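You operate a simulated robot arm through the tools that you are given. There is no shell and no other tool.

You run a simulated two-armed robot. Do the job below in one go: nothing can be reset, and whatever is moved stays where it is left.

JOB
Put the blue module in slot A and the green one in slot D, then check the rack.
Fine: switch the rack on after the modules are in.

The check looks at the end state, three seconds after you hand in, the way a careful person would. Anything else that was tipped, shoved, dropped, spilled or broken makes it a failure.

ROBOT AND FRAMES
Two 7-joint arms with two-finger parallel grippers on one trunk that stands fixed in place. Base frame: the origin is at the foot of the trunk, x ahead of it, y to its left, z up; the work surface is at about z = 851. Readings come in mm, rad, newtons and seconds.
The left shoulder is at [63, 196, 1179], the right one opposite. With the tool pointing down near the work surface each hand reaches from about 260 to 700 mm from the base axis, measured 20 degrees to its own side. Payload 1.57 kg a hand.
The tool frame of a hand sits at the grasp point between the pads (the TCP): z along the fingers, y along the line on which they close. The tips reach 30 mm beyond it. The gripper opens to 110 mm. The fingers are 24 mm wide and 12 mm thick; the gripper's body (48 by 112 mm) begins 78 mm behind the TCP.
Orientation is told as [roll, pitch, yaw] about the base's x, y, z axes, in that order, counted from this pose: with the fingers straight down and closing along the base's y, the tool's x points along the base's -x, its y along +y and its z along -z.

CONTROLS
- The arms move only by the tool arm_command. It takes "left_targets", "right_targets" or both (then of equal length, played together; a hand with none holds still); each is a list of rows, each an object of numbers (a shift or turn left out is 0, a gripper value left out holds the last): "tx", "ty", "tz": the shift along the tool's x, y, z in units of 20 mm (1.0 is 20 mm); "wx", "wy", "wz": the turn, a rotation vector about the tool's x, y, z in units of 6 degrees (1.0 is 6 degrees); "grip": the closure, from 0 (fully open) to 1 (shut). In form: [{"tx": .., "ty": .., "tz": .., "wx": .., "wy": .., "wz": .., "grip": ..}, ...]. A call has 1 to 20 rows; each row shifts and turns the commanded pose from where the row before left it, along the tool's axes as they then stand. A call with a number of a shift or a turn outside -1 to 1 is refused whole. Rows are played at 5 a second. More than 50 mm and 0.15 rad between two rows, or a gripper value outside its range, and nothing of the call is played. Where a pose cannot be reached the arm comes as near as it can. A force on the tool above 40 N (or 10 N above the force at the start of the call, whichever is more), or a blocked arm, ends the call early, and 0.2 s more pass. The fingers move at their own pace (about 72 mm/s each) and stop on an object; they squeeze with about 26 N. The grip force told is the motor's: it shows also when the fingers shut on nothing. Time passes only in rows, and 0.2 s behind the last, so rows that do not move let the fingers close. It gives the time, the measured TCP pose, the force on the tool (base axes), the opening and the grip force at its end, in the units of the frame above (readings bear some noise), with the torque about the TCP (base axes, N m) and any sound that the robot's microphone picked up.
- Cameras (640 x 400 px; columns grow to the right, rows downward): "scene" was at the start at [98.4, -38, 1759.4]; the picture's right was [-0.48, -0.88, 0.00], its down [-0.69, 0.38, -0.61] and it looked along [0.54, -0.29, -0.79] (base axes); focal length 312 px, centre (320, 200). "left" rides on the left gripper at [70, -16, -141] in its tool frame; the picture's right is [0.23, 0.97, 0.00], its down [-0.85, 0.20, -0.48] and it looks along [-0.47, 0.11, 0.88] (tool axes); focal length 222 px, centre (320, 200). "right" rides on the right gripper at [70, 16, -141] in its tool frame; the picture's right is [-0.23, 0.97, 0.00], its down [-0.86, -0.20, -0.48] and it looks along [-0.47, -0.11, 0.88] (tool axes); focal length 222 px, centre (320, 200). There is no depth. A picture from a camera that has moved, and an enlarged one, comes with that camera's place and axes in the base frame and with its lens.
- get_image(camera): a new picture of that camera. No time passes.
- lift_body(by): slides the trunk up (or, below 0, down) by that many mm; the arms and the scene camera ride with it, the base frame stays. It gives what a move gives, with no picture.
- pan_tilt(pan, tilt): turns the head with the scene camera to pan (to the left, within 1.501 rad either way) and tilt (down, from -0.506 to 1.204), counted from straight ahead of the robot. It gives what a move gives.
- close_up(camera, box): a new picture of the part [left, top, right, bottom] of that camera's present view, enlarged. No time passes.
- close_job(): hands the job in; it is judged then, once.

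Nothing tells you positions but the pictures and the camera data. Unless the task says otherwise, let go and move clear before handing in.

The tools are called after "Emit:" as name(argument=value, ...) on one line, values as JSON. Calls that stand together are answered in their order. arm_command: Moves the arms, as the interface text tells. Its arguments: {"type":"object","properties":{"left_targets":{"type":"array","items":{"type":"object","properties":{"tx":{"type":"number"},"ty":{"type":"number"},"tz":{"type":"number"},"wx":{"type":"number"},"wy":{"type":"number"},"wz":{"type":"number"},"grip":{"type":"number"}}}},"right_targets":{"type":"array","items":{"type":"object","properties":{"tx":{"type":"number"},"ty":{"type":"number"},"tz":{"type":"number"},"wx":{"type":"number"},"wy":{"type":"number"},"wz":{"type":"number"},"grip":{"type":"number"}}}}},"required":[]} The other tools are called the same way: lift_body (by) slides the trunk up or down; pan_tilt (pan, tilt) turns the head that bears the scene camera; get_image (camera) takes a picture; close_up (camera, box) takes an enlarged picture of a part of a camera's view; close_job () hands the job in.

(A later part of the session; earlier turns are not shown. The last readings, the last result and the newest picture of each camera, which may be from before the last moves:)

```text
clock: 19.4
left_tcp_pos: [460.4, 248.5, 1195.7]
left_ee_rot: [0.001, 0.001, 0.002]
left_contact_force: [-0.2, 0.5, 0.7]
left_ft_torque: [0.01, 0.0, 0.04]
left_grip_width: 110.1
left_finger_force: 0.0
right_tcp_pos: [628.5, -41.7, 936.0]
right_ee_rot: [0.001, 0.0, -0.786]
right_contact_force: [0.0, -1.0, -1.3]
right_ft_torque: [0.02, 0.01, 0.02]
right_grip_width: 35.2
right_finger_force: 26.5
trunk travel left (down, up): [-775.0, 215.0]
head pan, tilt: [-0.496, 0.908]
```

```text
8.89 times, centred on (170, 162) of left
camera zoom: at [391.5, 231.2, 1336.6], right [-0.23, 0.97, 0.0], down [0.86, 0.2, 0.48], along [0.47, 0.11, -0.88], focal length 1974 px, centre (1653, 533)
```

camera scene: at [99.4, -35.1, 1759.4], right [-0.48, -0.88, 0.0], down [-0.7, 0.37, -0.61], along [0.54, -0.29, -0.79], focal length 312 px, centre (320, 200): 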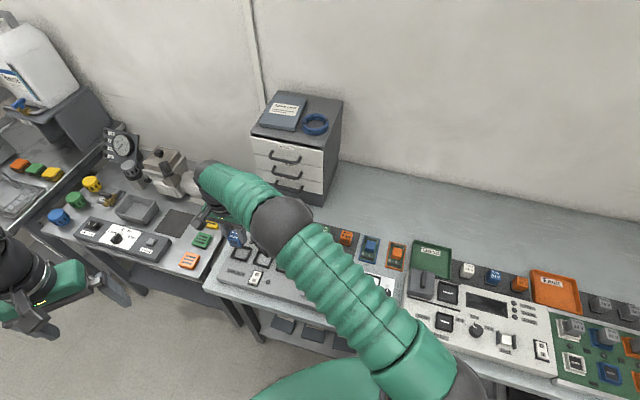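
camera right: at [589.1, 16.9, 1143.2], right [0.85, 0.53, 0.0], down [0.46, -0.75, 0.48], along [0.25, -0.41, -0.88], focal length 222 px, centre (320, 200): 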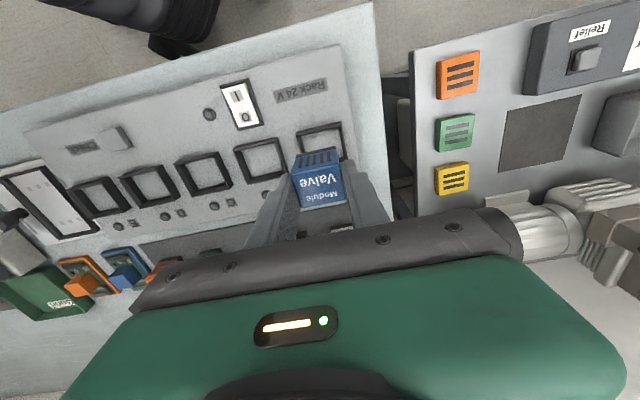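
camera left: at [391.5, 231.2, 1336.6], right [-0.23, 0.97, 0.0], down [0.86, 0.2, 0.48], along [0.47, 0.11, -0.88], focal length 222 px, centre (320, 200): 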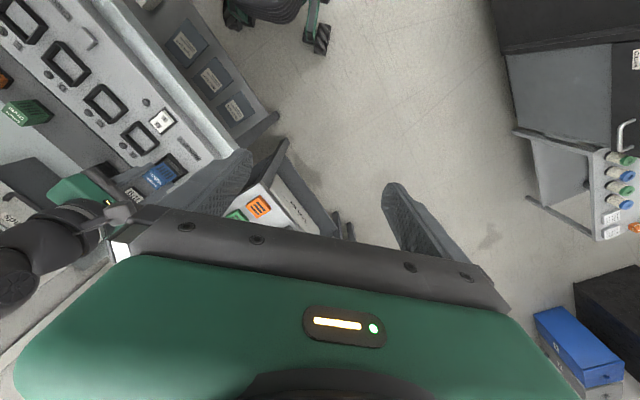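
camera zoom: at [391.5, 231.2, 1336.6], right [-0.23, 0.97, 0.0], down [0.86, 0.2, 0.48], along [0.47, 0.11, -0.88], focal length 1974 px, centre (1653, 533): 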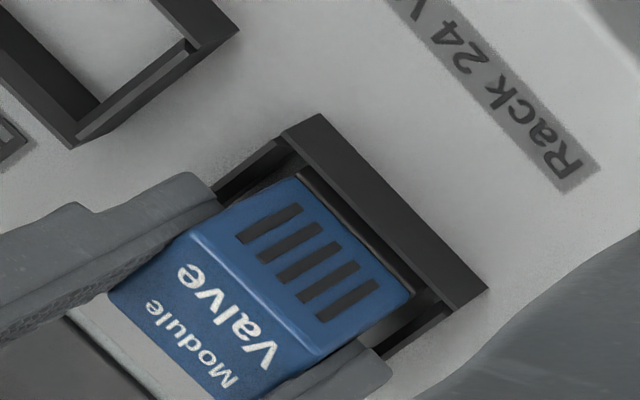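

The module's base is now entering the frame with no contact force. I'll make a small sideways trim of about 1 mm and keep lowering in fine steps.

Emit:
arm_command(right_targets=[{"tx": -0.03, "ty": -0.05}, {"tz": 0.15}, {"tz": 0.15}, {"tz": 0.1}, {}])

Emit:
close_up(camera="right", box=[270, 120, 370, 182])

Emit:
close_up(camera="scene", box=[222, 232, 270, 266])

Emit:
close_up(camera="left", box=[140, 140, 200, 185])

```text
clock: 20.6
left_tcp_pos: [459.3, 247.9, 1196.9]
left_ee_rot: [-0.002, -0.001, 0.0]
left_contact_force: [0.1, 0.1, -0.5]
left_ft_torque: [-0.02, 0.01, 0.02]
left_grip_width: 109.9
left_finger_force: 0.1
right_tcp_pos: [630.5, -43.5, 929.7]
right_ee_rot: [0.003, -0.001, -0.787]
right_contact_force: [1.2, 0.0, 11.8]
right_ft_torque: [-0.03, 0.07, 0.0]
right_grip_width: 35.2
right_finger_force: 26.2
trunk travel left (down, up): [-775.0, 215.0]
head pan, tilt: [-0.496, 0.908]
```

```text
6.40 times, centred on (320, 151) of right
camera zoom: at [590.9, 18.1, 1071.1], right [0.85, 0.53, 0.0], down [0.46, -0.75, 0.48], along [0.26, -0.41, -0.88], focal length 1422 px, centre (320, 514)
```

zoom: 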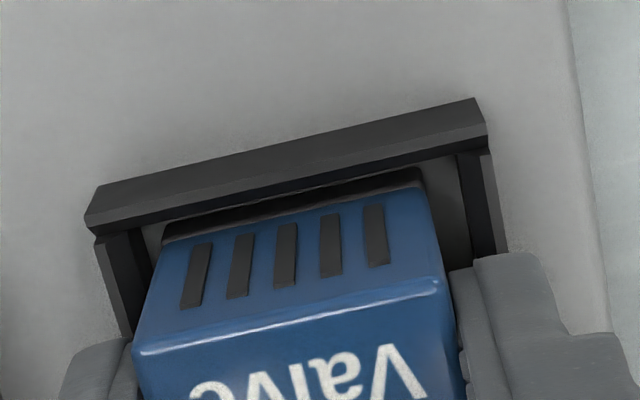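

```text
11.76 times, centred on (246, 249) of scene
camera zoom: at [97.1, -34.8, 1759.8], right [-0.48, -0.88, 0.0], down [-0.69, 0.37, -0.61], along [0.54, -0.29, -0.79], focal length 3672 px, centre (1191, -376)
```

zoom: 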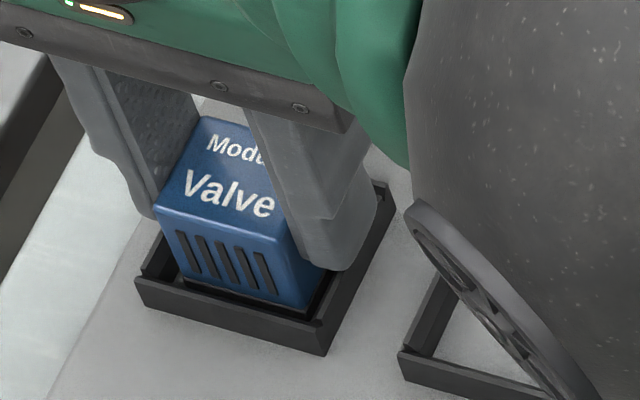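

```text
8.89 times, centred on (170, 162) of left
camera zoom: at [390.3, 231.3, 1337.2], right [-0.23, 0.97, 0.0], down [0.85, 0.2, 0.48], along [0.47, 0.11, -0.88], focal length 1974 px, centre (1653, 533)
```

zoom: 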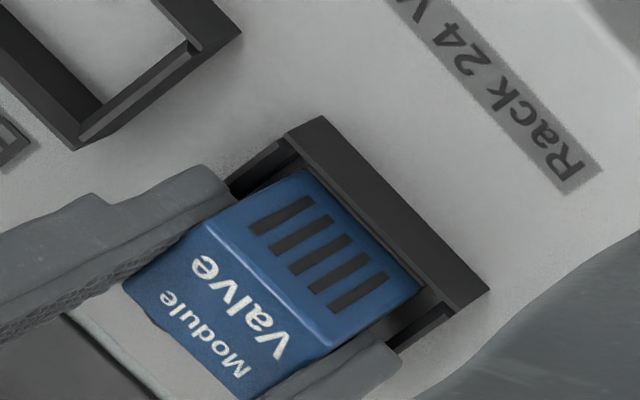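

There is an upward force of about 12 N, and its torque puts it near the centre, which fits the module resting flat on the slot floor. I'll press slightly more to see whether it goes further down or is already bottomed.

Emit:
arm_command(right_targets=[{"tz": 0.05}, {"tz": 0.05}, {}])

Emit:
close_up(camera="scene", box=[222, 232, 270, 266])

Emit:
close_up(camera="left", box=[110, 120, 230, 210])

```text
clock: 21.4
left_tcp_pos: [458.2, 247.9, 1196.7]
left_ee_rot: [-0.001, -0.001, 0.001]
left_contact_force: [0.4, -0.2, 0.2]
left_ft_torque: [-0.02, -0.01, -0.01]
left_grip_width: 109.9
left_finger_force: 0.1
right_tcp_pos: [629.3, -44.3, 927.0]
right_ee_rot: [0.002, -0.003, -0.786]
right_contact_force: [5.5, 2.1, 17.9]
right_ft_torque: [-0.01, -0.16, -0.01]
right_grip_width: 35.4
right_finger_force: 25.6
trunk travel left (down, up): [-775.0, 215.0]
head pan, tilt: [-0.496, 0.908]
```

```text
11.76 times, centred on (246, 249) of scene
camera zoom: at [96.2, -33.7, 1759.8], right [-0.48, -0.88, 0.0], down [-0.69, 0.37, -0.62], along [0.54, -0.29, -0.79], focal length 3672 px, centre (1191, -376)
```

zoom: 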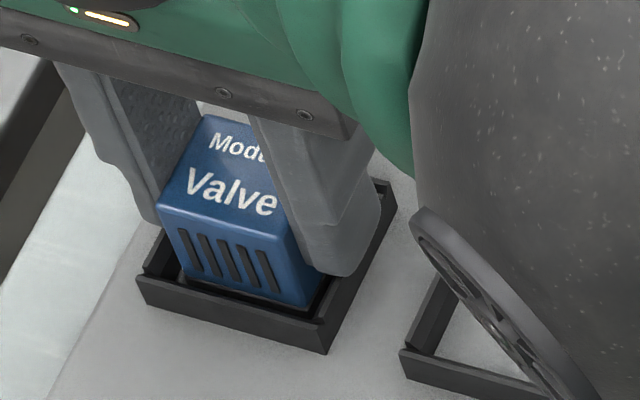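

```text
4.44 times, centred on (170, 165) of left
camera zoom: at [390.1, 232.1, 1337.0], right [-0.23, 0.97, 0.0], down [0.85, 0.2, 0.48], along [0.47, 0.11, -0.88], focal length 987 px, centre (987, 356)
```

zoom: 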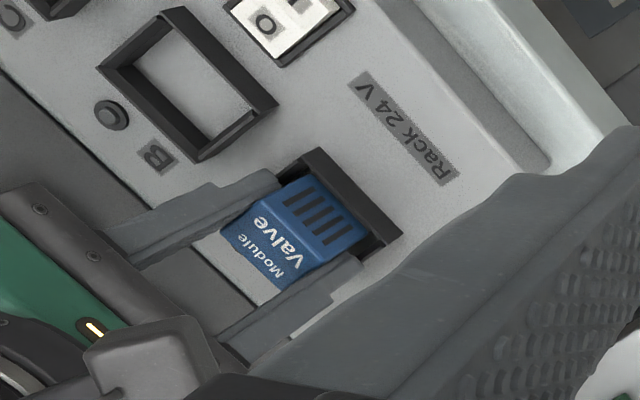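

I'll look at the module in slot A at higher zoom from the left hand's camera and the right one to confirm it is down on the floor.

Emit:
close_up(camera="left", box=[155, 145, 205, 180])

Emit:
close_up(camera="right", box=[270, 120, 370, 182])

Emit:
close_up(camera="scene", box=[228, 244, 256, 264])

```text
11.43 times, centred on (180, 162) of left
camera zoom: at [390.1, 232.1, 1337.0], right [-0.23, 0.97, 0.0], down [0.85, 0.2, 0.48], along [0.47, 0.11, -0.88], focal length 2538 px, centre (1920, 629)
```

zoom: 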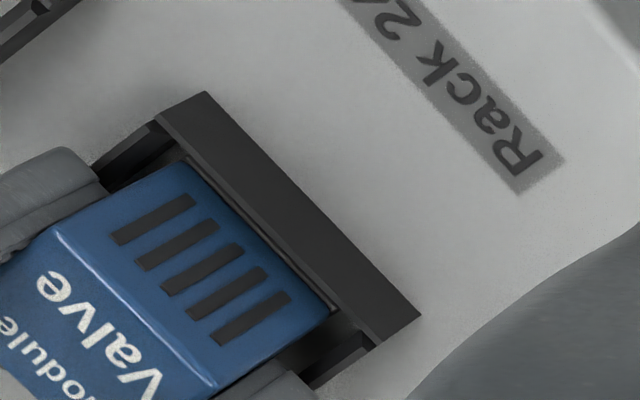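

```text
6.40 times, centred on (320, 151) of right
camera zoom: at [590.5, 18.4, 1067.7], right [0.85, 0.53, 0.0], down [0.46, -0.75, 0.48], along [0.26, -0.41, -0.88], focal length 1422 px, centre (320, 514)
```

zoom: 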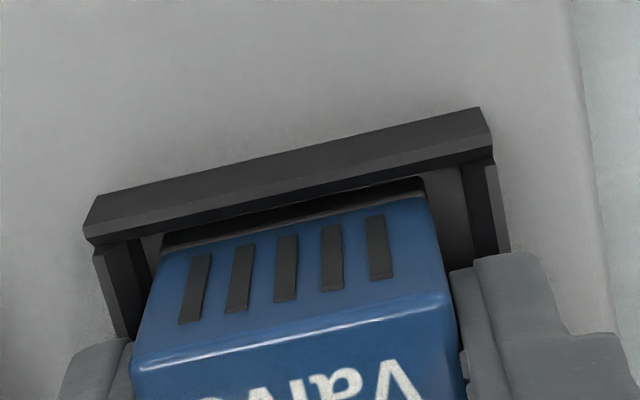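

```text
16.00 times, centred on (242, 254) of scene
camera zoom: at [96.2, -33.7, 1759.8], right [-0.48, -0.88, 0.0], down [-0.69, 0.37, -0.62], along [0.54, -0.29, -0.79], focal length 4995 px, centre (1568, -664)
```

zoom: 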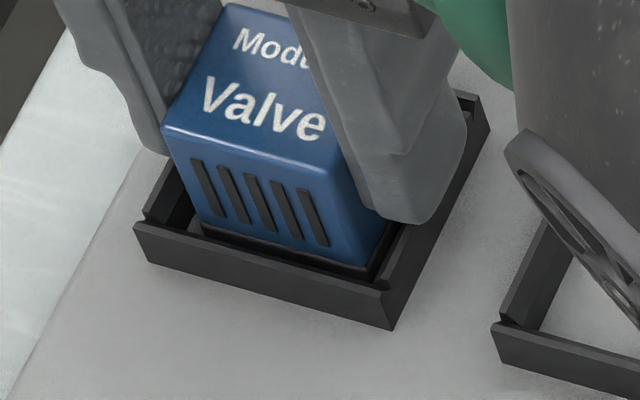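

The module is on the slot floor inside the frame. Pressing further only made it slide slightly in the grip, so it has bottomed. I'll ease off the pressing force, then open the fingers part way.

Emit:
arm_command(right_targets=[{"tz": -0.05}, {"tz": -0.05}, {}, {"grip": 0.6}, {"grip": 0.5}, {"grip": 0.46}, {}, {}])

Emit:
close_up(camera="right", box=[220, 100, 420, 225])

Emit:
close_up(camera="scene", box=[222, 232, 270, 266])

```text
clock: 23.2
left_tcp_pos: [459.5, 248.4, 1196.6]
left_ee_rot: [0.0, 0.0, -0.002]
left_contact_force: [0.1, 0.7, 0.1]
left_ft_torque: [0.01, 0.0, 0.03]
left_grip_width: 110.0
left_finger_force: 0.0
right_tcp_pos: [629.0, -44.6, 927.1]
right_ee_rot: [0.0, 0.001, -0.786]
right_contact_force: [0.4, -0.2, 0.2]
right_ft_torque: [0.02, 0.01, 0.0]
right_grip_width: 59.4
right_finger_force: 0.0
trunk travel left (down, up): [-775.0, 215.0]
head pan, tilt: [-0.496, 0.908]
```

```text
3.20 times, centred on (320, 162) of right
camera zoom: at [591.2, 17.8, 1068.3], right [0.85, 0.53, 0.0], down [0.46, -0.75, 0.48], along [0.25, -0.41, -0.88], focal length 711 px, centre (320, 320)
```

zoom: 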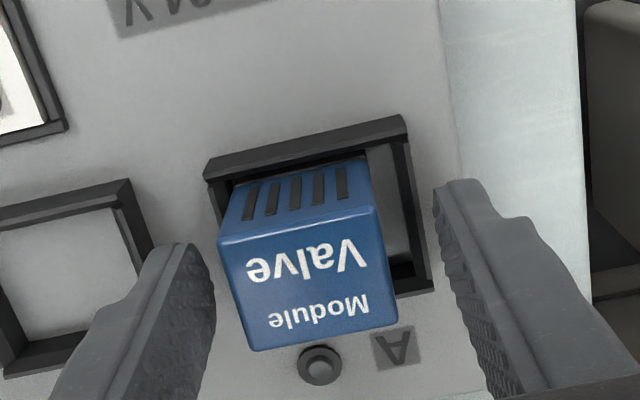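

```text
11.76 times, centred on (246, 249) of scene
camera zoom: at [99.4, -35.0, 1759.4], right [-0.48, -0.88, 0.0], down [-0.7, 0.37, -0.61], along [0.54, -0.29, -0.79], focal length 3672 px, centre (1191, -376)
```

zoom: 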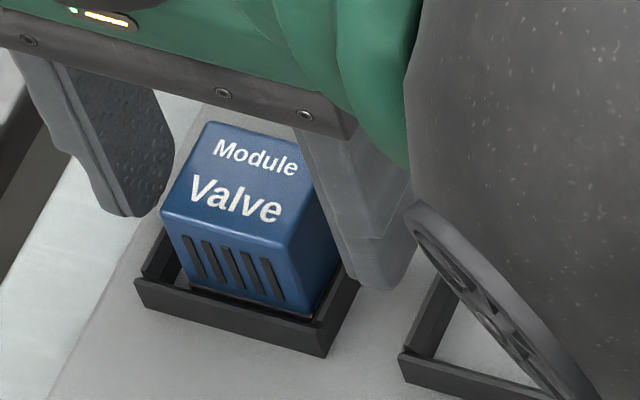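

The fingers are open and the module stands in slot A. I'll look closely at whether it is level and fully seated.

Emit:
close_up(camera="right", box=[275, 130, 365, 215])

Emit:
close_up(camera="left", box=[145, 140, 205, 190])

Emit:
close_up(camera="scene", box=[228, 240, 256, 264])

```text
4.71 times, centred on (320, 172) of right
camera zoom: at [591.2, 17.8, 1068.3], right [0.85, 0.53, 0.0], down [0.46, -0.75, 0.48], along [0.25, -0.41, -0.88], focal length 1045 px, centre (320, 329)
```

zoom: 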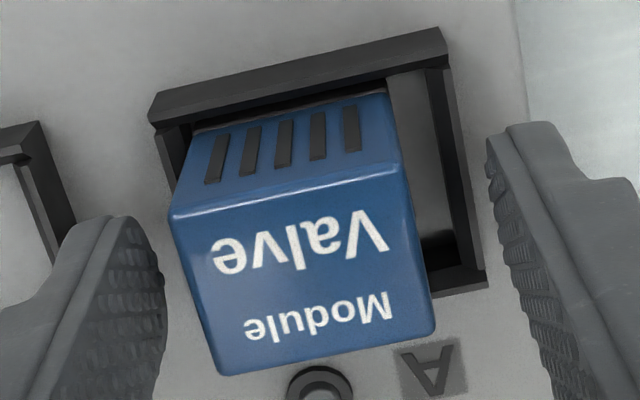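

```text
8.00 times, centred on (175, 165) of left
camera zoom: at [391.4, 231.2, 1336.6], right [-0.23, 0.97, 0.0], down [0.86, 0.2, 0.48], along [0.47, 0.11, -0.88], focal length 1777 px, centre (1480, 480)
```

zoom: 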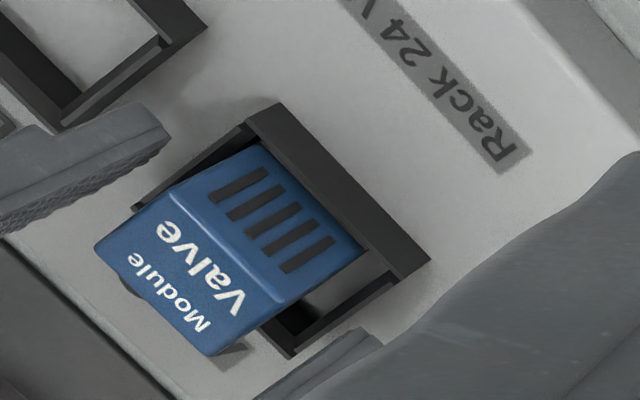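

```text
16.00 times, centred on (242, 252) of scene
camera zoom: at [99.4, -35.0, 1759.4], right [-0.48, -0.88, 0.0], down [-0.7, 0.37, -0.61], along [0.54, -0.29, -0.79], focal length 4995 px, centre (1568, -632)
```

zoom: 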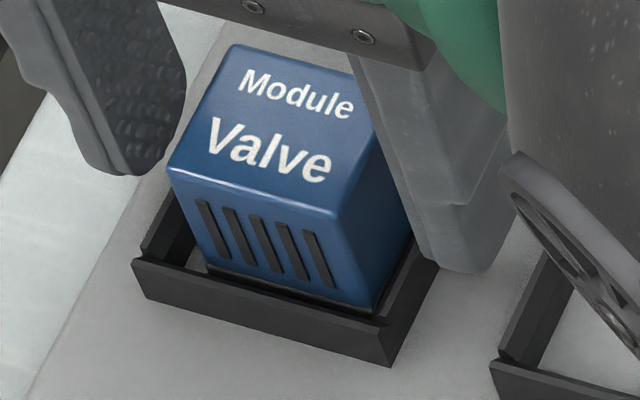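

The three cameras don't fully agree on the module's height and centring. I'll raise the hand straight up, clear of the module, for an unobstructed view of slot A.

Emit:
arm_command(right_targets=[{"tz": -0.5}, {"tz": -1}, {"tz": -1}, {"tz": -1}, {"tz": -1}, {}])

Emit:
close_up(camera="right", box=[230, 60, 430, 185])

Emit:
close_up(camera="scene", box=[216, 228, 276, 268])

Emit:
close_up(camera="left", box=[145, 140, 205, 190])

```text
clock: 24.6
left_tcp_pos: [461.2, 248.8, 1196.7]
left_ee_rot: [-0.001, 0.001, 0.001]
left_contact_force: [0.1, 0.5, -0.6]
left_ft_torque: [-0.04, -0.03, -0.02]
left_grip_width: 110.0
left_finger_force: 0.1
right_tcp_pos: [628.3, -45.3, 1016.9]
right_ee_rot: [0.0, -0.001, -0.786]
right_contact_force: [0.2, 0.3, 0.0]
right_ft_torque: [-0.02, 0.02, 0.04]
right_grip_width: 59.3
right_finger_force: 0.0
trunk travel left (down, up): [-775.0, 215.0]
head pan, tilt: [-0.496, 0.908]
```

```text
3.20 times, centred on (330, 122) of right
camera zoom: at [590.5, 17.5, 1158.3], right [0.85, 0.53, 0.0], down [0.46, -0.75, 0.48], along [0.25, -0.41, -0.88], focal length 711 px, centre (288, 448)
```

zoom: 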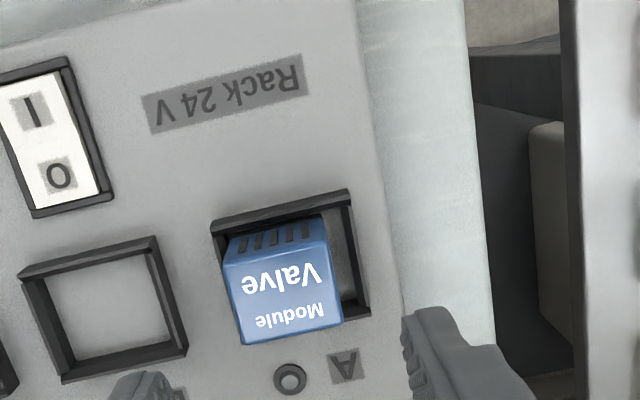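

```text
10.00 times, centred on (246, 248) of scene
camera zoom: at [99.4, -34.9, 1759.4], right [-0.48, -0.88, 0.0], down [-0.7, 0.37, -0.61], along [0.54, -0.29, -0.79], focal length 3122 px, centre (1060, -280)
```

zoom: 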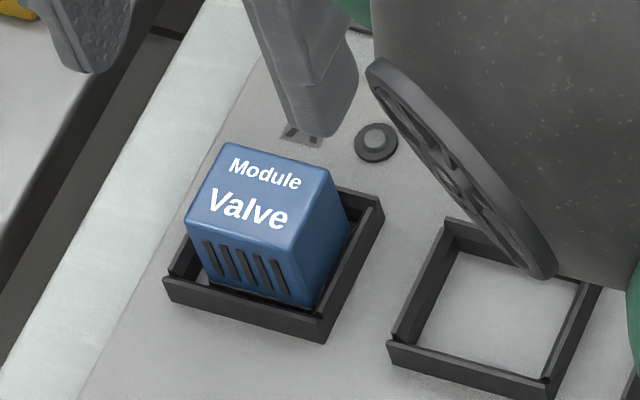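

```text
8.00 times, centred on (175, 165) of left
camera zoom: at [391.7, 231.2, 1336.5], right [-0.23, 0.97, 0.0], down [0.86, 0.2, 0.48], along [0.47, 0.11, -0.88], focal length 1777 px, centre (1480, 480)
```

zoom: 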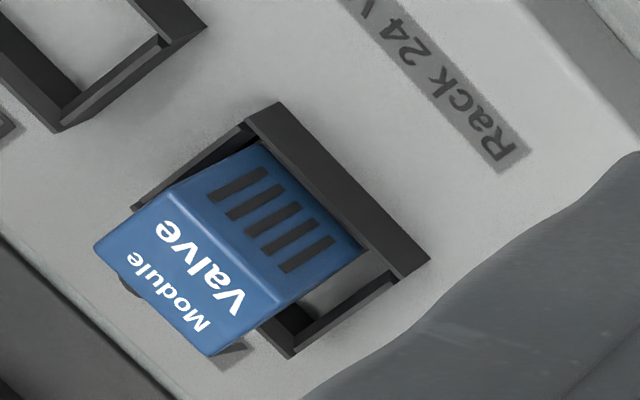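

The module sits inside the frame, closer to the B-side wall. I'll zoom in on its foot to see how much of the black base shows above the rim.

Emit:
close_up(camera="scene", box=[230, 246, 254, 264])

Emit:
close_up(camera="scene", box=[256, 208, 292, 235])

Emit:
close_up(camera="right", box=[290, 110, 350, 170])

```text
16.00 times, centred on (242, 255) of scene
camera zoom: at [99.4, -34.9, 1759.4], right [-0.48, -0.88, 0.0], down [-0.7, 0.37, -0.61], along [0.54, -0.29, -0.79], focal length 4995 px, centre (1568, -680)
```

zoom: 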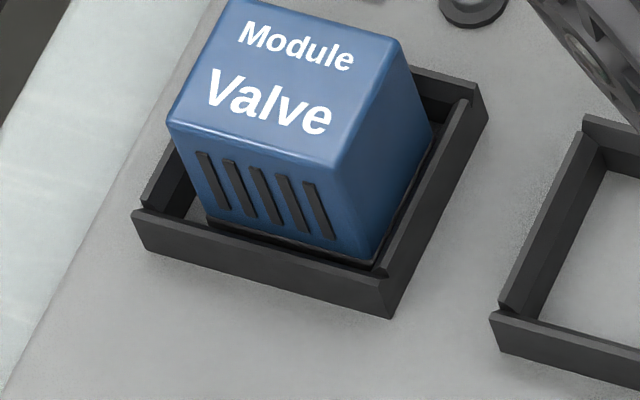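

```text
14.81 times, centred on (274, 222) of scene
camera zoom: at [99.4, -34.9, 1759.4], right [-0.48, -0.88, 0.0], down [-0.7, 0.37, -0.61], along [0.54, -0.29, -0.79], focal length 4625 px, centre (1002, -118)
```

zoom: 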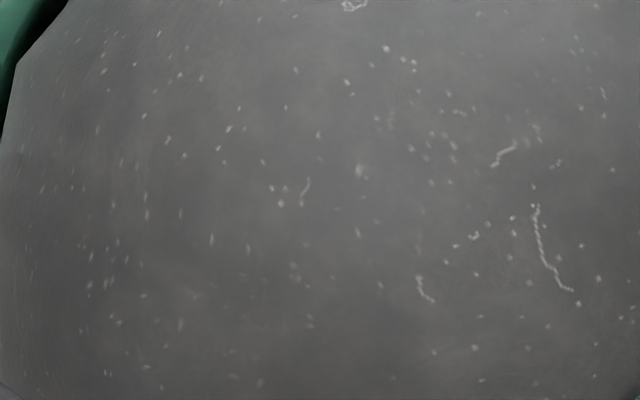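

```text
6.67 times, centred on (320, 140) of right
camera zoom: at [590.5, 17.5, 1158.3], right [0.85, 0.53, 0.0], down [0.46, -0.75, 0.48], along [0.25, -0.41, -0.88], focal length 1481 px, centre (320, 600)
```

zoom: 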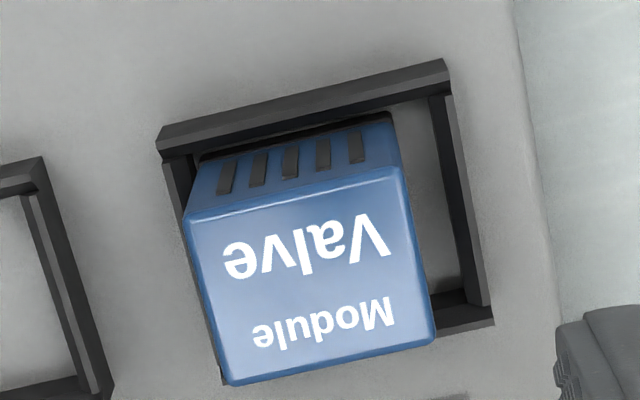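

The module is about 45 mm tall, and all three views now agree that it stands flat on the floor of slot A. It is about 3 mm off centre toward B. I'll centre it by closing the fingers around it to slightly more than its width, without squeezing, then opening again.

Emit:
arm_command(right_targets=[{"ty": 0.12}, {"tz": 1}, {"tz": 1}, {"tz": 1}, {"tz": 0.7}, {"tz": 0.3}, {}, {"grip": 0.52}, {"grip": 0.58}, {"grip": 0.62}, {"grip": 0.645}, {"grip": 0.655}, {}, {}])

Emit:
close_up(camera="right", box=[220, 100, 420, 225])

```text
clock: 27.6
left_tcp_pos: [460.5, 248.3, 1195.2]
left_ee_rot: [0.0, 0.001, 0.001]
left_contact_force: [-0.7, -0.1, -0.3]
left_ft_torque: [-0.03, 0.03, -0.01]
left_grip_width: 110.0
left_finger_force: 0.1
right_tcp_pos: [632.1, -41.5, 936.6]
right_ee_rot: [0.0, 0.001, -0.786]
right_contact_force: [-0.6, 0.1, -1.1]
right_ft_torque: [-0.01, 0.0, 0.02]
right_grip_width: 38.1
right_finger_force: 0.4
trunk travel left (down, up): [-775.0, 215.0]
head pan, tilt: [-0.496, 0.908]
```

```text
3.20 times, centred on (320, 162) of right
camera zoom: at [593.4, 20.7, 1078.0], right [0.85, 0.53, 0.0], down [0.46, -0.75, 0.48], along [0.25, -0.41, -0.88], focal length 711 px, centre (320, 320)
```

zoom: 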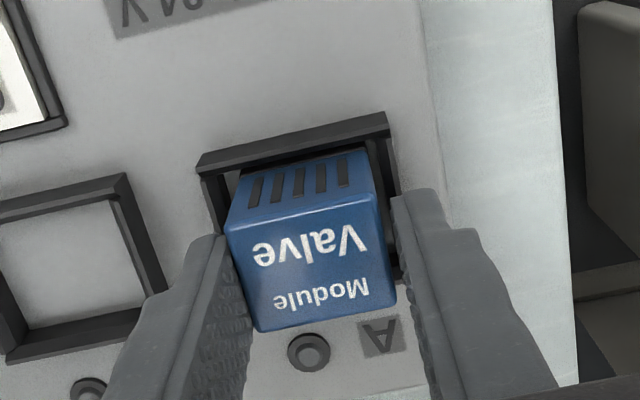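

Blue now looks centred in slot A. I'll open the fingers and rise clear.

Emit:
arm_command(right_targets=[{"grip": 0.6}, {"grip": 0.5}, {"grip": 0.46}, {}, {"tz": -0.5}, {"tz": -1}, {"tz": -1}, {"tz": -1}, {"tz": -1}, {}])

Emit:
close_up(camera="right", box=[230, 60, 430, 185])

Emit:
close_up(camera="scene", box=[216, 228, 276, 268])

```text
clock: 29.8
left_tcp_pos: [461.2, 248.3, 1196.1]
left_ee_rot: [0.001, 0.001, 0.0]
left_contact_force: [0.4, 0.1, -1.1]
left_ft_torque: [0.04, 0.01, -0.03]
left_grip_width: 110.3
left_finger_force: 0.1
right_tcp_pos: [630.0, -43.4, 1026.7]
right_ee_rot: [0.001, 0.0, -0.784]
right_contact_force: [-0.3, 0.2, 0.2]
right_ft_torque: [0.01, -0.01, -0.01]
right_grip_width: 59.5
right_finger_force: 0.1
trunk travel left (down, up): [-775.0, 215.0]
head pan, tilt: [-0.496, 0.908]
```

```text
3.20 times, centred on (330, 122) of right
camera zoom: at [591.6, 19.0, 1167.6], right [0.85, 0.53, 0.0], down [0.46, -0.75, 0.48], along [0.25, -0.41, -0.88], focal length 711 px, centre (288, 448)
```

zoom: 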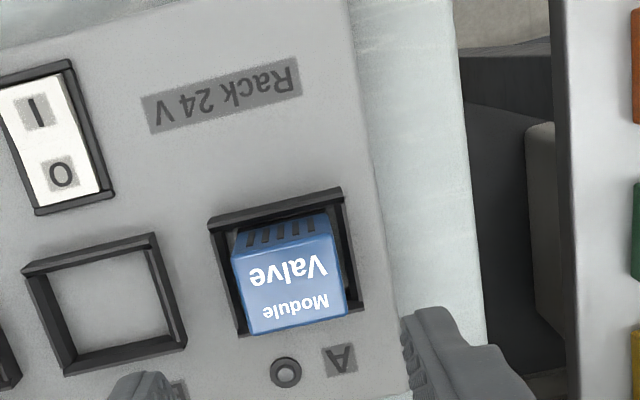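

```text
10.00 times, centred on (246, 248) of scene
camera zoom: at [99.5, -35.0, 1759.4], right [-0.48, -0.88, 0.0], down [-0.7, 0.37, -0.61], along [0.54, -0.29, -0.79], focal length 3122 px, centre (1060, -280)
```

zoom: 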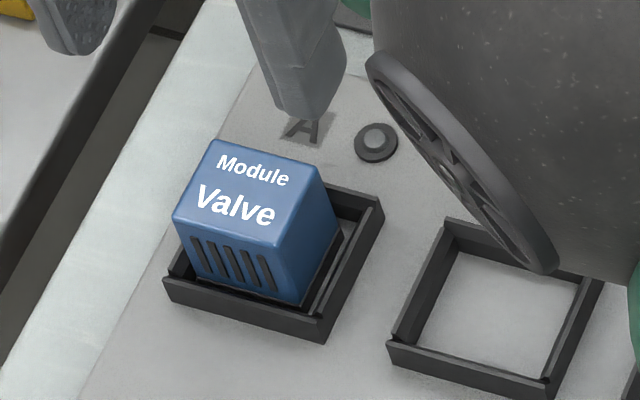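

Blue stands upright and centred in slot A. Next I'll carry the empty hand at this height over to the green module.

Emit:
arm_command(right_targets=[{"tx": -0.63, "ty": -0.93}, {"tx": -0.63, "ty": -0.93}, {"tx": -0.63, "ty": -0.93}, {"tx": -0.63, "ty": -0.93}, {"tx": -0.63, "ty": -0.93}, {"tx": -0.63, "ty": -0.93}, {"tx": -0.63, "ty": -0.93}, {"tx": -0.63, "ty": -0.93}, {"tx": -0.63, "ty": -0.93}, {"tx": -0.63, "ty": -0.93}, {"tx": -0.63, "ty": -0.93}, {"tx": -0.63, "ty": -0.93}, {}])

Emit:
get_image(camera="right")

Emit:
close_up(camera="right", box=[220, 80, 420, 205])

Emit:
get_image(camera="scene")

```text
clock: 32.6
left_tcp_pos: [460.1, 246.2, 1195.2]
left_ee_rot: [0.0, -0.001, 0.001]
left_contact_force: [0.2, -0.2, -0.6]
left_ft_torque: [0.02, 0.01, 0.01]
left_grip_width: 110.1
left_finger_force: 0.0
right_tcp_pos: [577.6, -308.7, 1027.9]
right_ee_rot: [0.002, 0.0, -0.787]
right_contact_force: [0.2, -0.1, 0.0]
right_ft_torque: [0.02, 0.02, 0.01]
right_grip_width: 59.3
right_finger_force: 0.1
trunk travel left (down, up): [-775.0, 215.0]
head pan, tilt: [-0.496, 0.908]
```

```text
taken
camera right: at [539.7, -246.6, 1169.4], right [0.85, 0.53, 0.0], down [0.46, -0.75, 0.48], along [0.25, -0.41, -0.88], focal length 222 px, centre (320, 200)
```

right: 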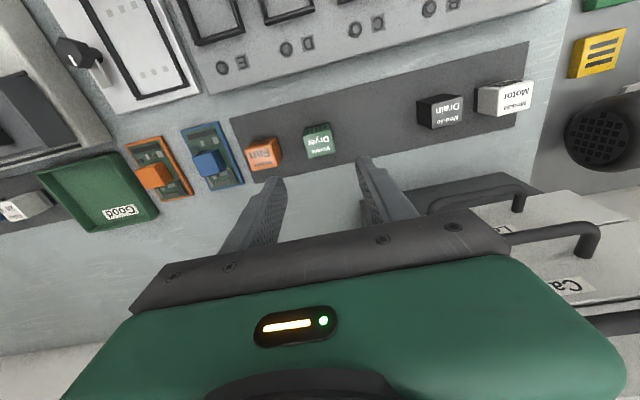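

```text
3.20 times, centred on (320, 142) of right
camera zoom: at [539.7, -246.6, 1169.4], right [0.85, 0.53, 0.0], down [0.46, -0.75, 0.48], along [0.25, -0.41, -0.88], focal length 711 px, centre (320, 384)
```

zoom: 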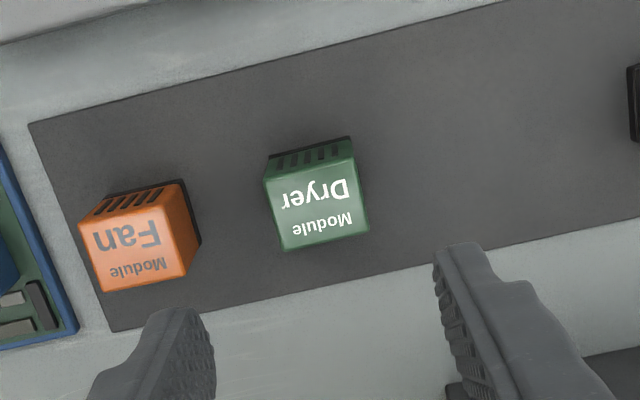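

```text
taken
camera scene: at [99.1, -37.2, 1759.4], right [-0.48, -0.88, 0.0], down [-0.7, 0.37, -0.61], along [0.54, -0.29, -0.79], focal length 312 px, centre (320, 200)
```

scene: 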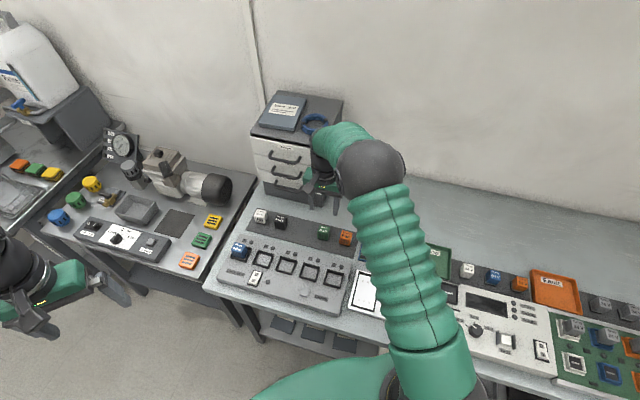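

Green is almost exactly under the hand, within 1 mm. I'll come down to about z 940 and recheck.

Emit:
arm_command(right_targets=[{"tz": 1}, {"tz": 1}, {"tz": 1}, {"tz": 0.8}, {"tz": 0.5}, {}])

Emit:
close_up(camera="right", box=[220, 120, 420, 245])

Emit:
close_up(camera="scene", box=[290, 190, 370, 250])

```text
clock: 34.0
left_tcp_pos: [460.8, 245.8, 1195.9]
left_ee_rot: [0.0, -0.001, -0.001]
left_contact_force: [-0.2, -0.2, -0.3]
left_ft_torque: [0.02, 0.0, -0.03]
left_grip_width: 109.9
left_finger_force: 0.0
right_tcp_pos: [578.0, -306.7, 940.6]
right_ee_rot: [0.001, 0.0, -0.785]
right_contact_force: [-0.4, -0.5, 0.3]
right_ft_torque: [-0.01, 0.03, 0.0]
right_grip_width: 59.4
right_finger_force: 0.1
trunk travel left (down, up): [-775.0, 215.0]
head pan, tilt: [-0.496, 0.908]
```

```text
3.20 times, centred on (320, 182) of right
camera zoom: at [539.8, -244.9, 1082.7], right [0.85, 0.53, 0.0], down [0.46, -0.75, 0.48], along [0.25, -0.41, -0.88], focal length 711 px, centre (320, 256)
```

zoom: 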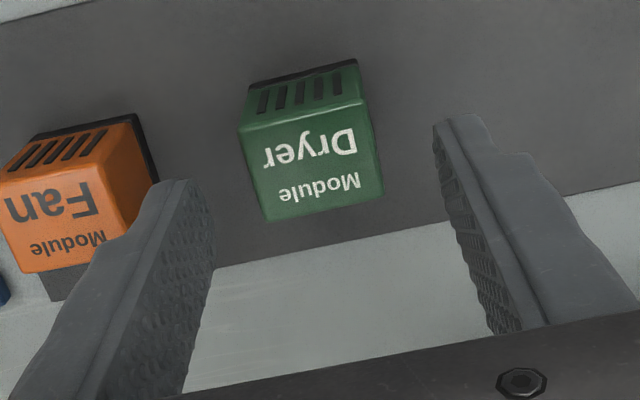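

```text
6.67 times, centred on (330, 220) of scene
camera zoom: at [99.0, -36.7, 1759.4], right [-0.48, -0.88, 0.0], down [-0.69, 0.37, -0.61], along [0.54, -0.29, -0.79], focal length 2081 px, centre (253, 67)
```

zoom: 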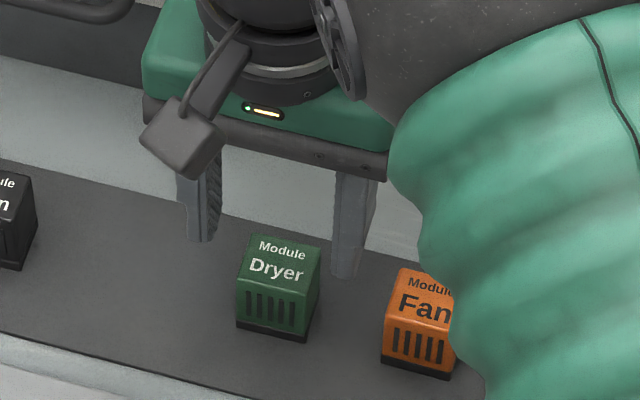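

Green is 1.8 mm to the tool's -y side and otherwise square, with about 12 mm between the finger and the orange Fan module. I'll correct, lower the fingers and close.

Emit:
arm_command(right_targets=[{"ty": -0.09, "tx": -0.03}, {"tz": 0.65}, {"tz": 0.65}, {"tz": 0.6}, {}, {"grip": 0.52}, {"grip": 0.6}, {"grip": 0.67}, {"grip": 0.73}, {"grip": 0.75}, {}, {}])

Emit:
close_up(camera="right", box=[220, 100, 420, 225])

```text
clock: 36.6
left_tcp_pos: [460.1, 247.4, 1196.2]
left_ee_rot: [-0.001, 0.002, -0.001]
left_contact_force: [0.5, -0.3, -0.6]
left_ft_torque: [0.0, -0.01, 0.0]
left_grip_width: 110.0
left_finger_force: 0.1
right_tcp_pos: [579.3, -309.9, 902.3]
right_ee_rot: [0.001, 0.0, -0.786]
right_contact_force: [0.7, 0.5, -0.6]
right_ft_torque: [0.01, -0.01, 0.0]
right_grip_width: 35.2
right_finger_force: 25.7
trunk travel left (down, up): [-775.0, 215.0]
head pan, tilt: [-0.496, 0.908]
```

```text
3.20 times, centred on (320, 162) of right
camera zoom: at [540.8, -247.5, 1044.5], right [0.85, 0.53, 0.0], down [0.46, -0.75, 0.48], along [0.25, -0.41, -0.88], focal length 711 px, centre (320, 320)
```

zoom: 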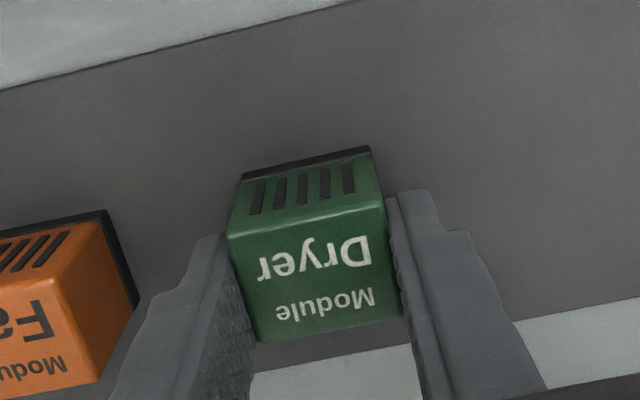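

Green is gripped just as blue was. I'll lift it 100 mm and carry it straight forward to above slot D.

Emit:
arm_command(right_targets=[{"tz": -0.5}, {"tz": -0.75}, {"tz": -0.75}, {"tz": -1}, {"tz": -1}, {"tz": -1}, {"tx": 0.5}, {"tx": 0.85}, {"tx": 0.9}, {"tx": 0.9}, {"tx": 0.9}, {"tx": 0.9}, {"tx": 0.9}, {"tx": 0.9}, {"tx": 0.6}, {"tx": 0.3}, {}])

Emit:
get_image(camera="right")

Emit:
close_up(camera="right", box=[220, 80, 420, 205])

Emit:
get_image(camera="scene")

```text
clock: 40.2
left_tcp_pos: [461.0, 247.5, 1195.0]
left_ee_rot: [0.001, 0.001, 0.0]
left_contact_force: [0.2, -0.1, 0.0]
left_ft_torque: [0.0, -0.02, -0.02]
left_grip_width: 109.9
left_finger_force: 0.1
right_tcp_pos: [469.8, -201.4, 1000.5]
right_ee_rot: [0.0, 0.001, -0.786]
right_contact_force: [0.0, 0.0, -1.2]
right_ft_torque: [0.04, -0.01, 0.0]
right_grip_width: 35.2
right_finger_force: 26.0
trunk travel left (down, up): [-775.0, 215.0]
head pan, tilt: [-0.496, 0.908]
```

```text
taken
camera right: at [431.7, -138.5, 1143.1], right [0.85, 0.53, 0.0], down [0.46, -0.75, 0.48], along [0.25, -0.41, -0.88], focal length 222 px, centre (320, 200)
```

right: 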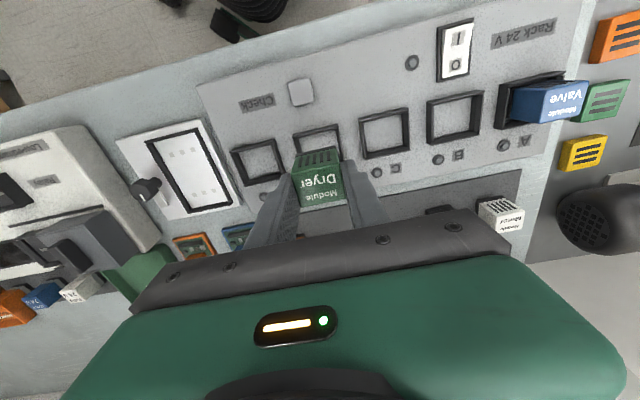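

```text
3.20 times, centred on (320, 142) of right
camera zoom: at [431.7, -138.5, 1143.1], right [0.85, 0.53, 0.0], down [0.46, -0.75, 0.48], along [0.25, -0.41, -0.88], focal length 711 px, centre (320, 384)
```

zoom: 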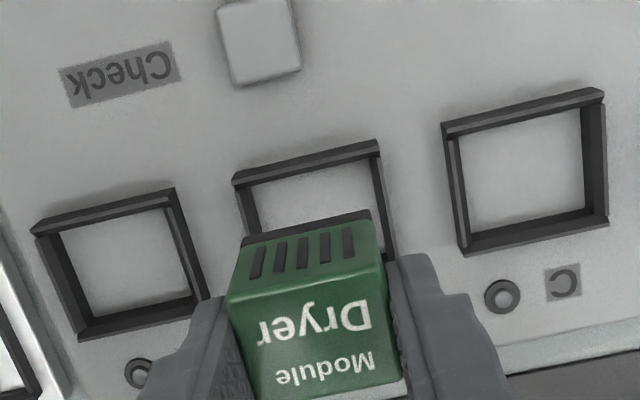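

```text
taken
camera scene: at [98.9, -36.1, 1759.4], right [-0.48, -0.88, 0.0], down [-0.69, 0.37, -0.61], along [0.54, -0.29, -0.79], focal length 312 px, centre (320, 200)
```

scene: 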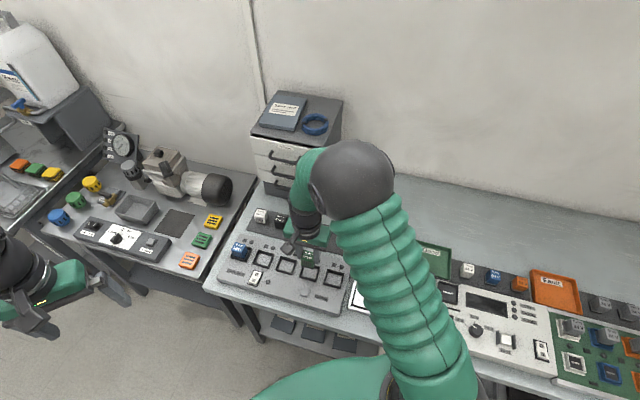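

Slot D is almost exactly under the module, judging from the midpoint of slots C and E. I'll lower the module to just above the rim and check again.

Emit:
arm_command(right_targets=[{"tx": -0.06}, {"tz": 0.8}, {"tz": 0.8}, {"tz": 0.6}, {"tz": 0.4}, {}])

Emit:
close_up(camera="right", box=[220, 80, 420, 205])

Emit:
close_up(camera="scene", box=[275, 235, 335, 280])

Emit:
close_up(camera="right", box=[270, 120, 370, 182])

```text
clock: 41.6
left_tcp_pos: [460.1, 248.3, 1196.5]
left_ee_rot: [0.001, 0.0, 0.001]
left_contact_force: [0.1, -0.7, 0.8]
left_ft_torque: [0.01, -0.01, 0.01]
left_grip_width: 110.0
left_finger_force: 0.0
right_tcp_pos: [472.5, -202.3, 950.5]
right_ee_rot: [0.001, -0.001, -0.785]
right_contact_force: [0.7, -0.4, -1.0]
right_ft_torque: [0.03, 0.06, -0.02]
right_grip_width: 35.2
right_finger_force: 25.9
trunk travel left (down, up): [-775.0, 215.0]
head pan, tilt: [-0.496, 0.908]
```

```text
3.20 times, centred on (320, 142) of right
camera zoom: at [433.7, -139.7, 1090.8], right [0.85, 0.53, 0.0], down [0.46, -0.75, 0.48], along [0.25, -0.41, -0.88], focal length 711 px, centre (320, 384)
```

zoom: 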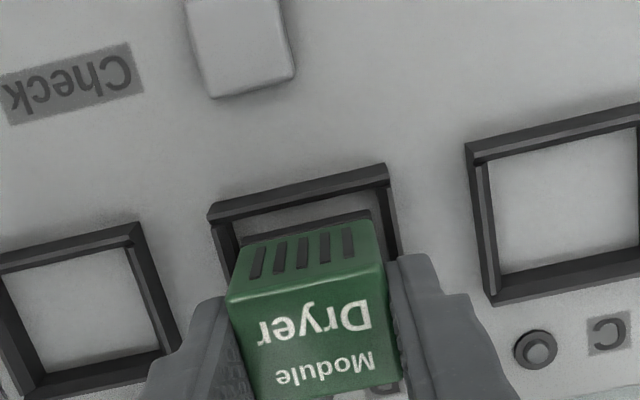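

```text
8.89 times, centred on (305, 258) of scene
camera zoom: at [98.9, -36.0, 1759.4], right [-0.48, -0.88, 0.0], down [-0.69, 0.37, -0.61], along [0.54, -0.29, -0.79], focal length 2775 px, centre (453, -311)
```

zoom: 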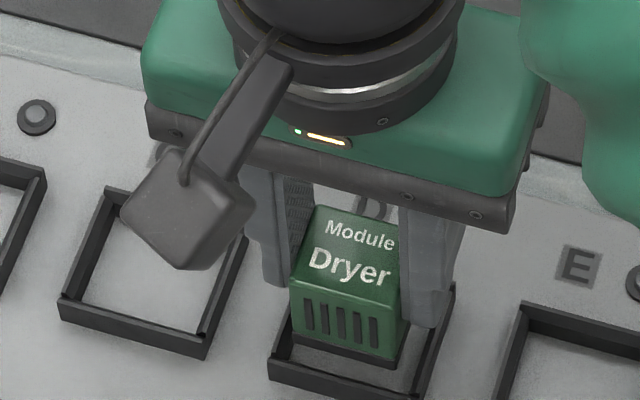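

```text
6.40 times, centred on (320, 151) of right
camera zoom: at [433.7, -139.7, 1090.8], right [0.85, 0.53, 0.0], down [0.46, -0.75, 0.48], along [0.25, -0.41, -0.88], focal length 1422 px, centre (320, 514)
```

zoom: 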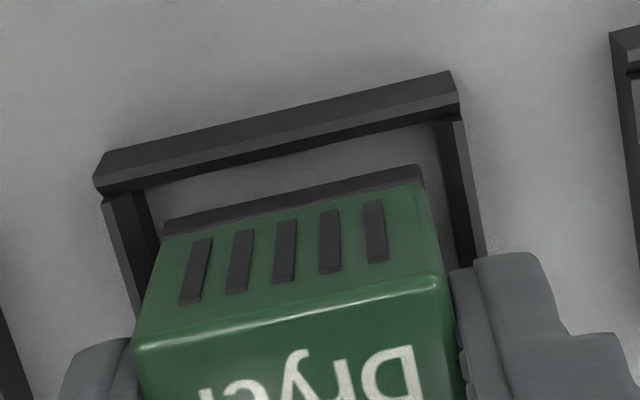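

Comparing this with how blue went in, green needs about 2.5 mm back and 1.5 mm toward E. I'll apply that and lower it into the frame in fine steps.

Emit:
arm_command(right_targets=[{"tx": -0.125, "ty": -0.075}, {}, {"tz": 0.25}, {"tz": 0.25}, {"tz": 0.2}, {}])

Emit:
close_up(camera="right", box=[270, 120, 370, 182])

Emit:
close_up(camera="scene", box=[292, 252, 332, 282])

```text
clock: 43.0
left_tcp_pos: [460.2, 247.5, 1196.3]
left_ee_rot: [0.0, 0.0, 0.0]
left_contact_force: [0.5, 0.5, -0.2]
left_ft_torque: [-0.02, 0.02, 0.0]
left_grip_width: 109.8
left_finger_force: 0.0
right_tcp_pos: [471.5, -205.9, 935.5]
right_ee_rot: [0.0, -0.001, -0.784]
right_contact_force: [0.0, 0.6, -0.7]
right_ft_torque: [-0.02, -0.02, 0.04]
right_grip_width: 35.1
right_finger_force: 26.2
trunk travel left (down, up): [-775.0, 215.0]
head pan, tilt: [-0.496, 0.908]
```

```text
6.40 times, centred on (320, 151) of right
camera zoom: at [433.2, -143.1, 1078.1], right [0.85, 0.53, 0.0], down [0.46, -0.75, 0.48], along [0.25, -0.41, -0.88], focal length 1422 px, centre (320, 514)
```

zoom: 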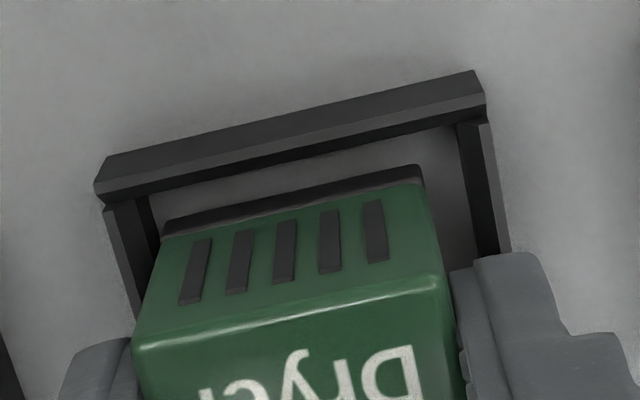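

```text
13.33 times, centred on (312, 267) of scene
camera zoom: at [98.7, -36.1, 1759.4], right [-0.48, -0.88, 0.0], down [-0.69, 0.37, -0.61], along [0.54, -0.29, -0.79], focal length 4162 px, centre (427, -693)
```

zoom: 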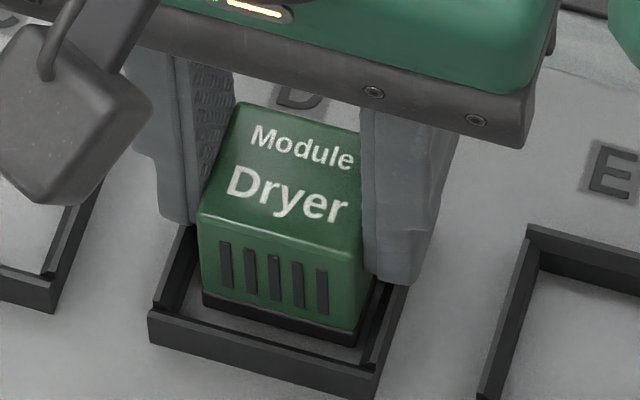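

Green is centred over slot D to within about 1 mm and its base is entering the frame without contact. I'll continue down to the floor.

Emit:
arm_command(right_targets=[{"tz": 0.1}, {"tz": 0.1}, {"tz": 0.08}, {}])

Emit:
close_up(camera="right", box=[270, 120, 370, 182])

Emit:
close_up(camera="scene", box=[292, 252, 332, 282])

```text
clock: 44.0
left_tcp_pos: [461.4, 247.5, 1195.0]
left_ee_rot: [-0.002, -0.001, -0.001]
left_contact_force: [0.2, -0.1, -0.2]
left_ft_torque: [-0.01, 0.0, -0.02]
left_grip_width: 109.7
left_finger_force: 0.0
right_tcp_pos: [471.5, -205.1, 930.3]
right_ee_rot: [0.0, 0.0, -0.786]
right_contact_force: [0.3, -0.3, -0.4]
right_ft_torque: [0.01, 0.01, 0.0]
right_grip_width: 35.0
right_finger_force: 26.2
trunk travel left (down, up): [-775.0, 215.0]
head pan, tilt: [-0.496, 0.908]
```

```text
6.40 times, centred on (320, 151) of right
camera zoom: at [433.6, -142.4, 1072.8], right [0.85, 0.53, 0.0], down [0.46, -0.75, 0.48], along [0.25, -0.41, -0.88], focal length 1422 px, centre (320, 514)
```

zoom: 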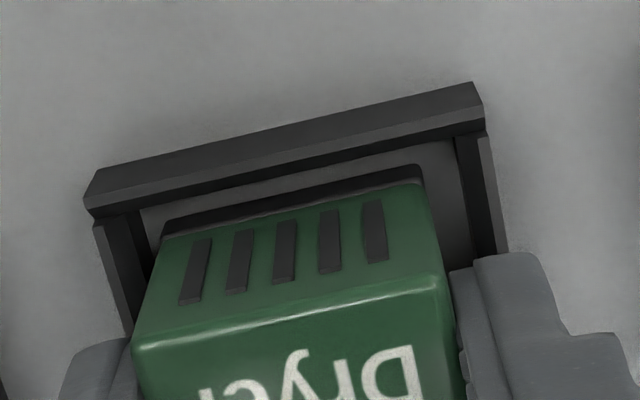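

```text
13.33 times, centred on (312, 267) of scene
camera zoom: at [98.9, -36.1, 1759.4], right [-0.48, -0.88, 0.0], down [-0.69, 0.37, -0.61], along [0.54, -0.29, -0.79], focal length 4162 px, centre (427, -693)
```

zoom: 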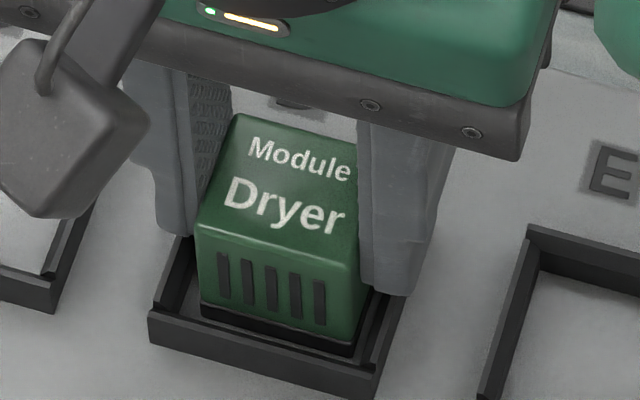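

No contact yet, which fits blue touching down about 2 mm lower. I'll continue down in small steps.

Emit:
arm_command(right_targets=[{"tz": 0.07}, {"tz": 0.07}, {}])

Emit:
close_up(camera="scene", box=[292, 252, 332, 282])

```text
clock: 44.8
left_tcp_pos: [458.9, 247.9, 1197.5]
left_ee_rot: [0.002, -0.002, 0.0]
left_contact_force: [0.0, 0.2, -0.3]
left_ft_torque: [-0.03, 0.0, 0.01]
left_grip_width: 110.1
left_finger_force: 0.0
right_tcp_pos: [472.3, -205.6, 930.4]
right_ee_rot: [0.001, -0.003, -0.785]
right_contact_force: [0.4, -1.9, 16.7]
right_ft_torque: [-0.01, 0.2, -0.02]
right_grip_width: 35.0
right_finger_force: 26.0
trunk travel left (down, up): [-775.0, 215.0]
head pan, tilt: [-0.496, 0.908]
```

```text
13.33 times, centred on (312, 267) of scene
camera zoom: at [96.4, -35.2, 1759.9], right [-0.48, -0.88, 0.0], down [-0.69, 0.37, -0.61], along [0.54, -0.29, -0.79], focal length 4162 px, centre (427, -693)
```

zoom: 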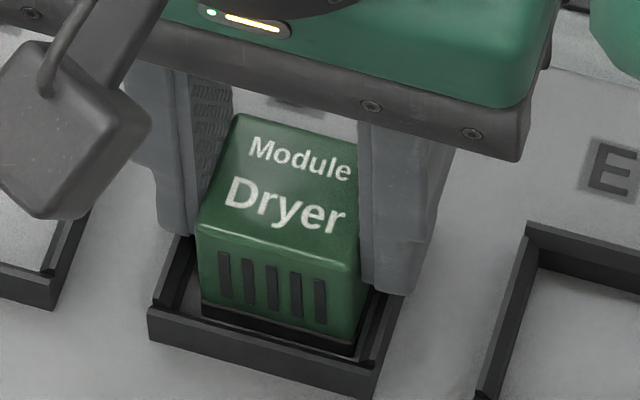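

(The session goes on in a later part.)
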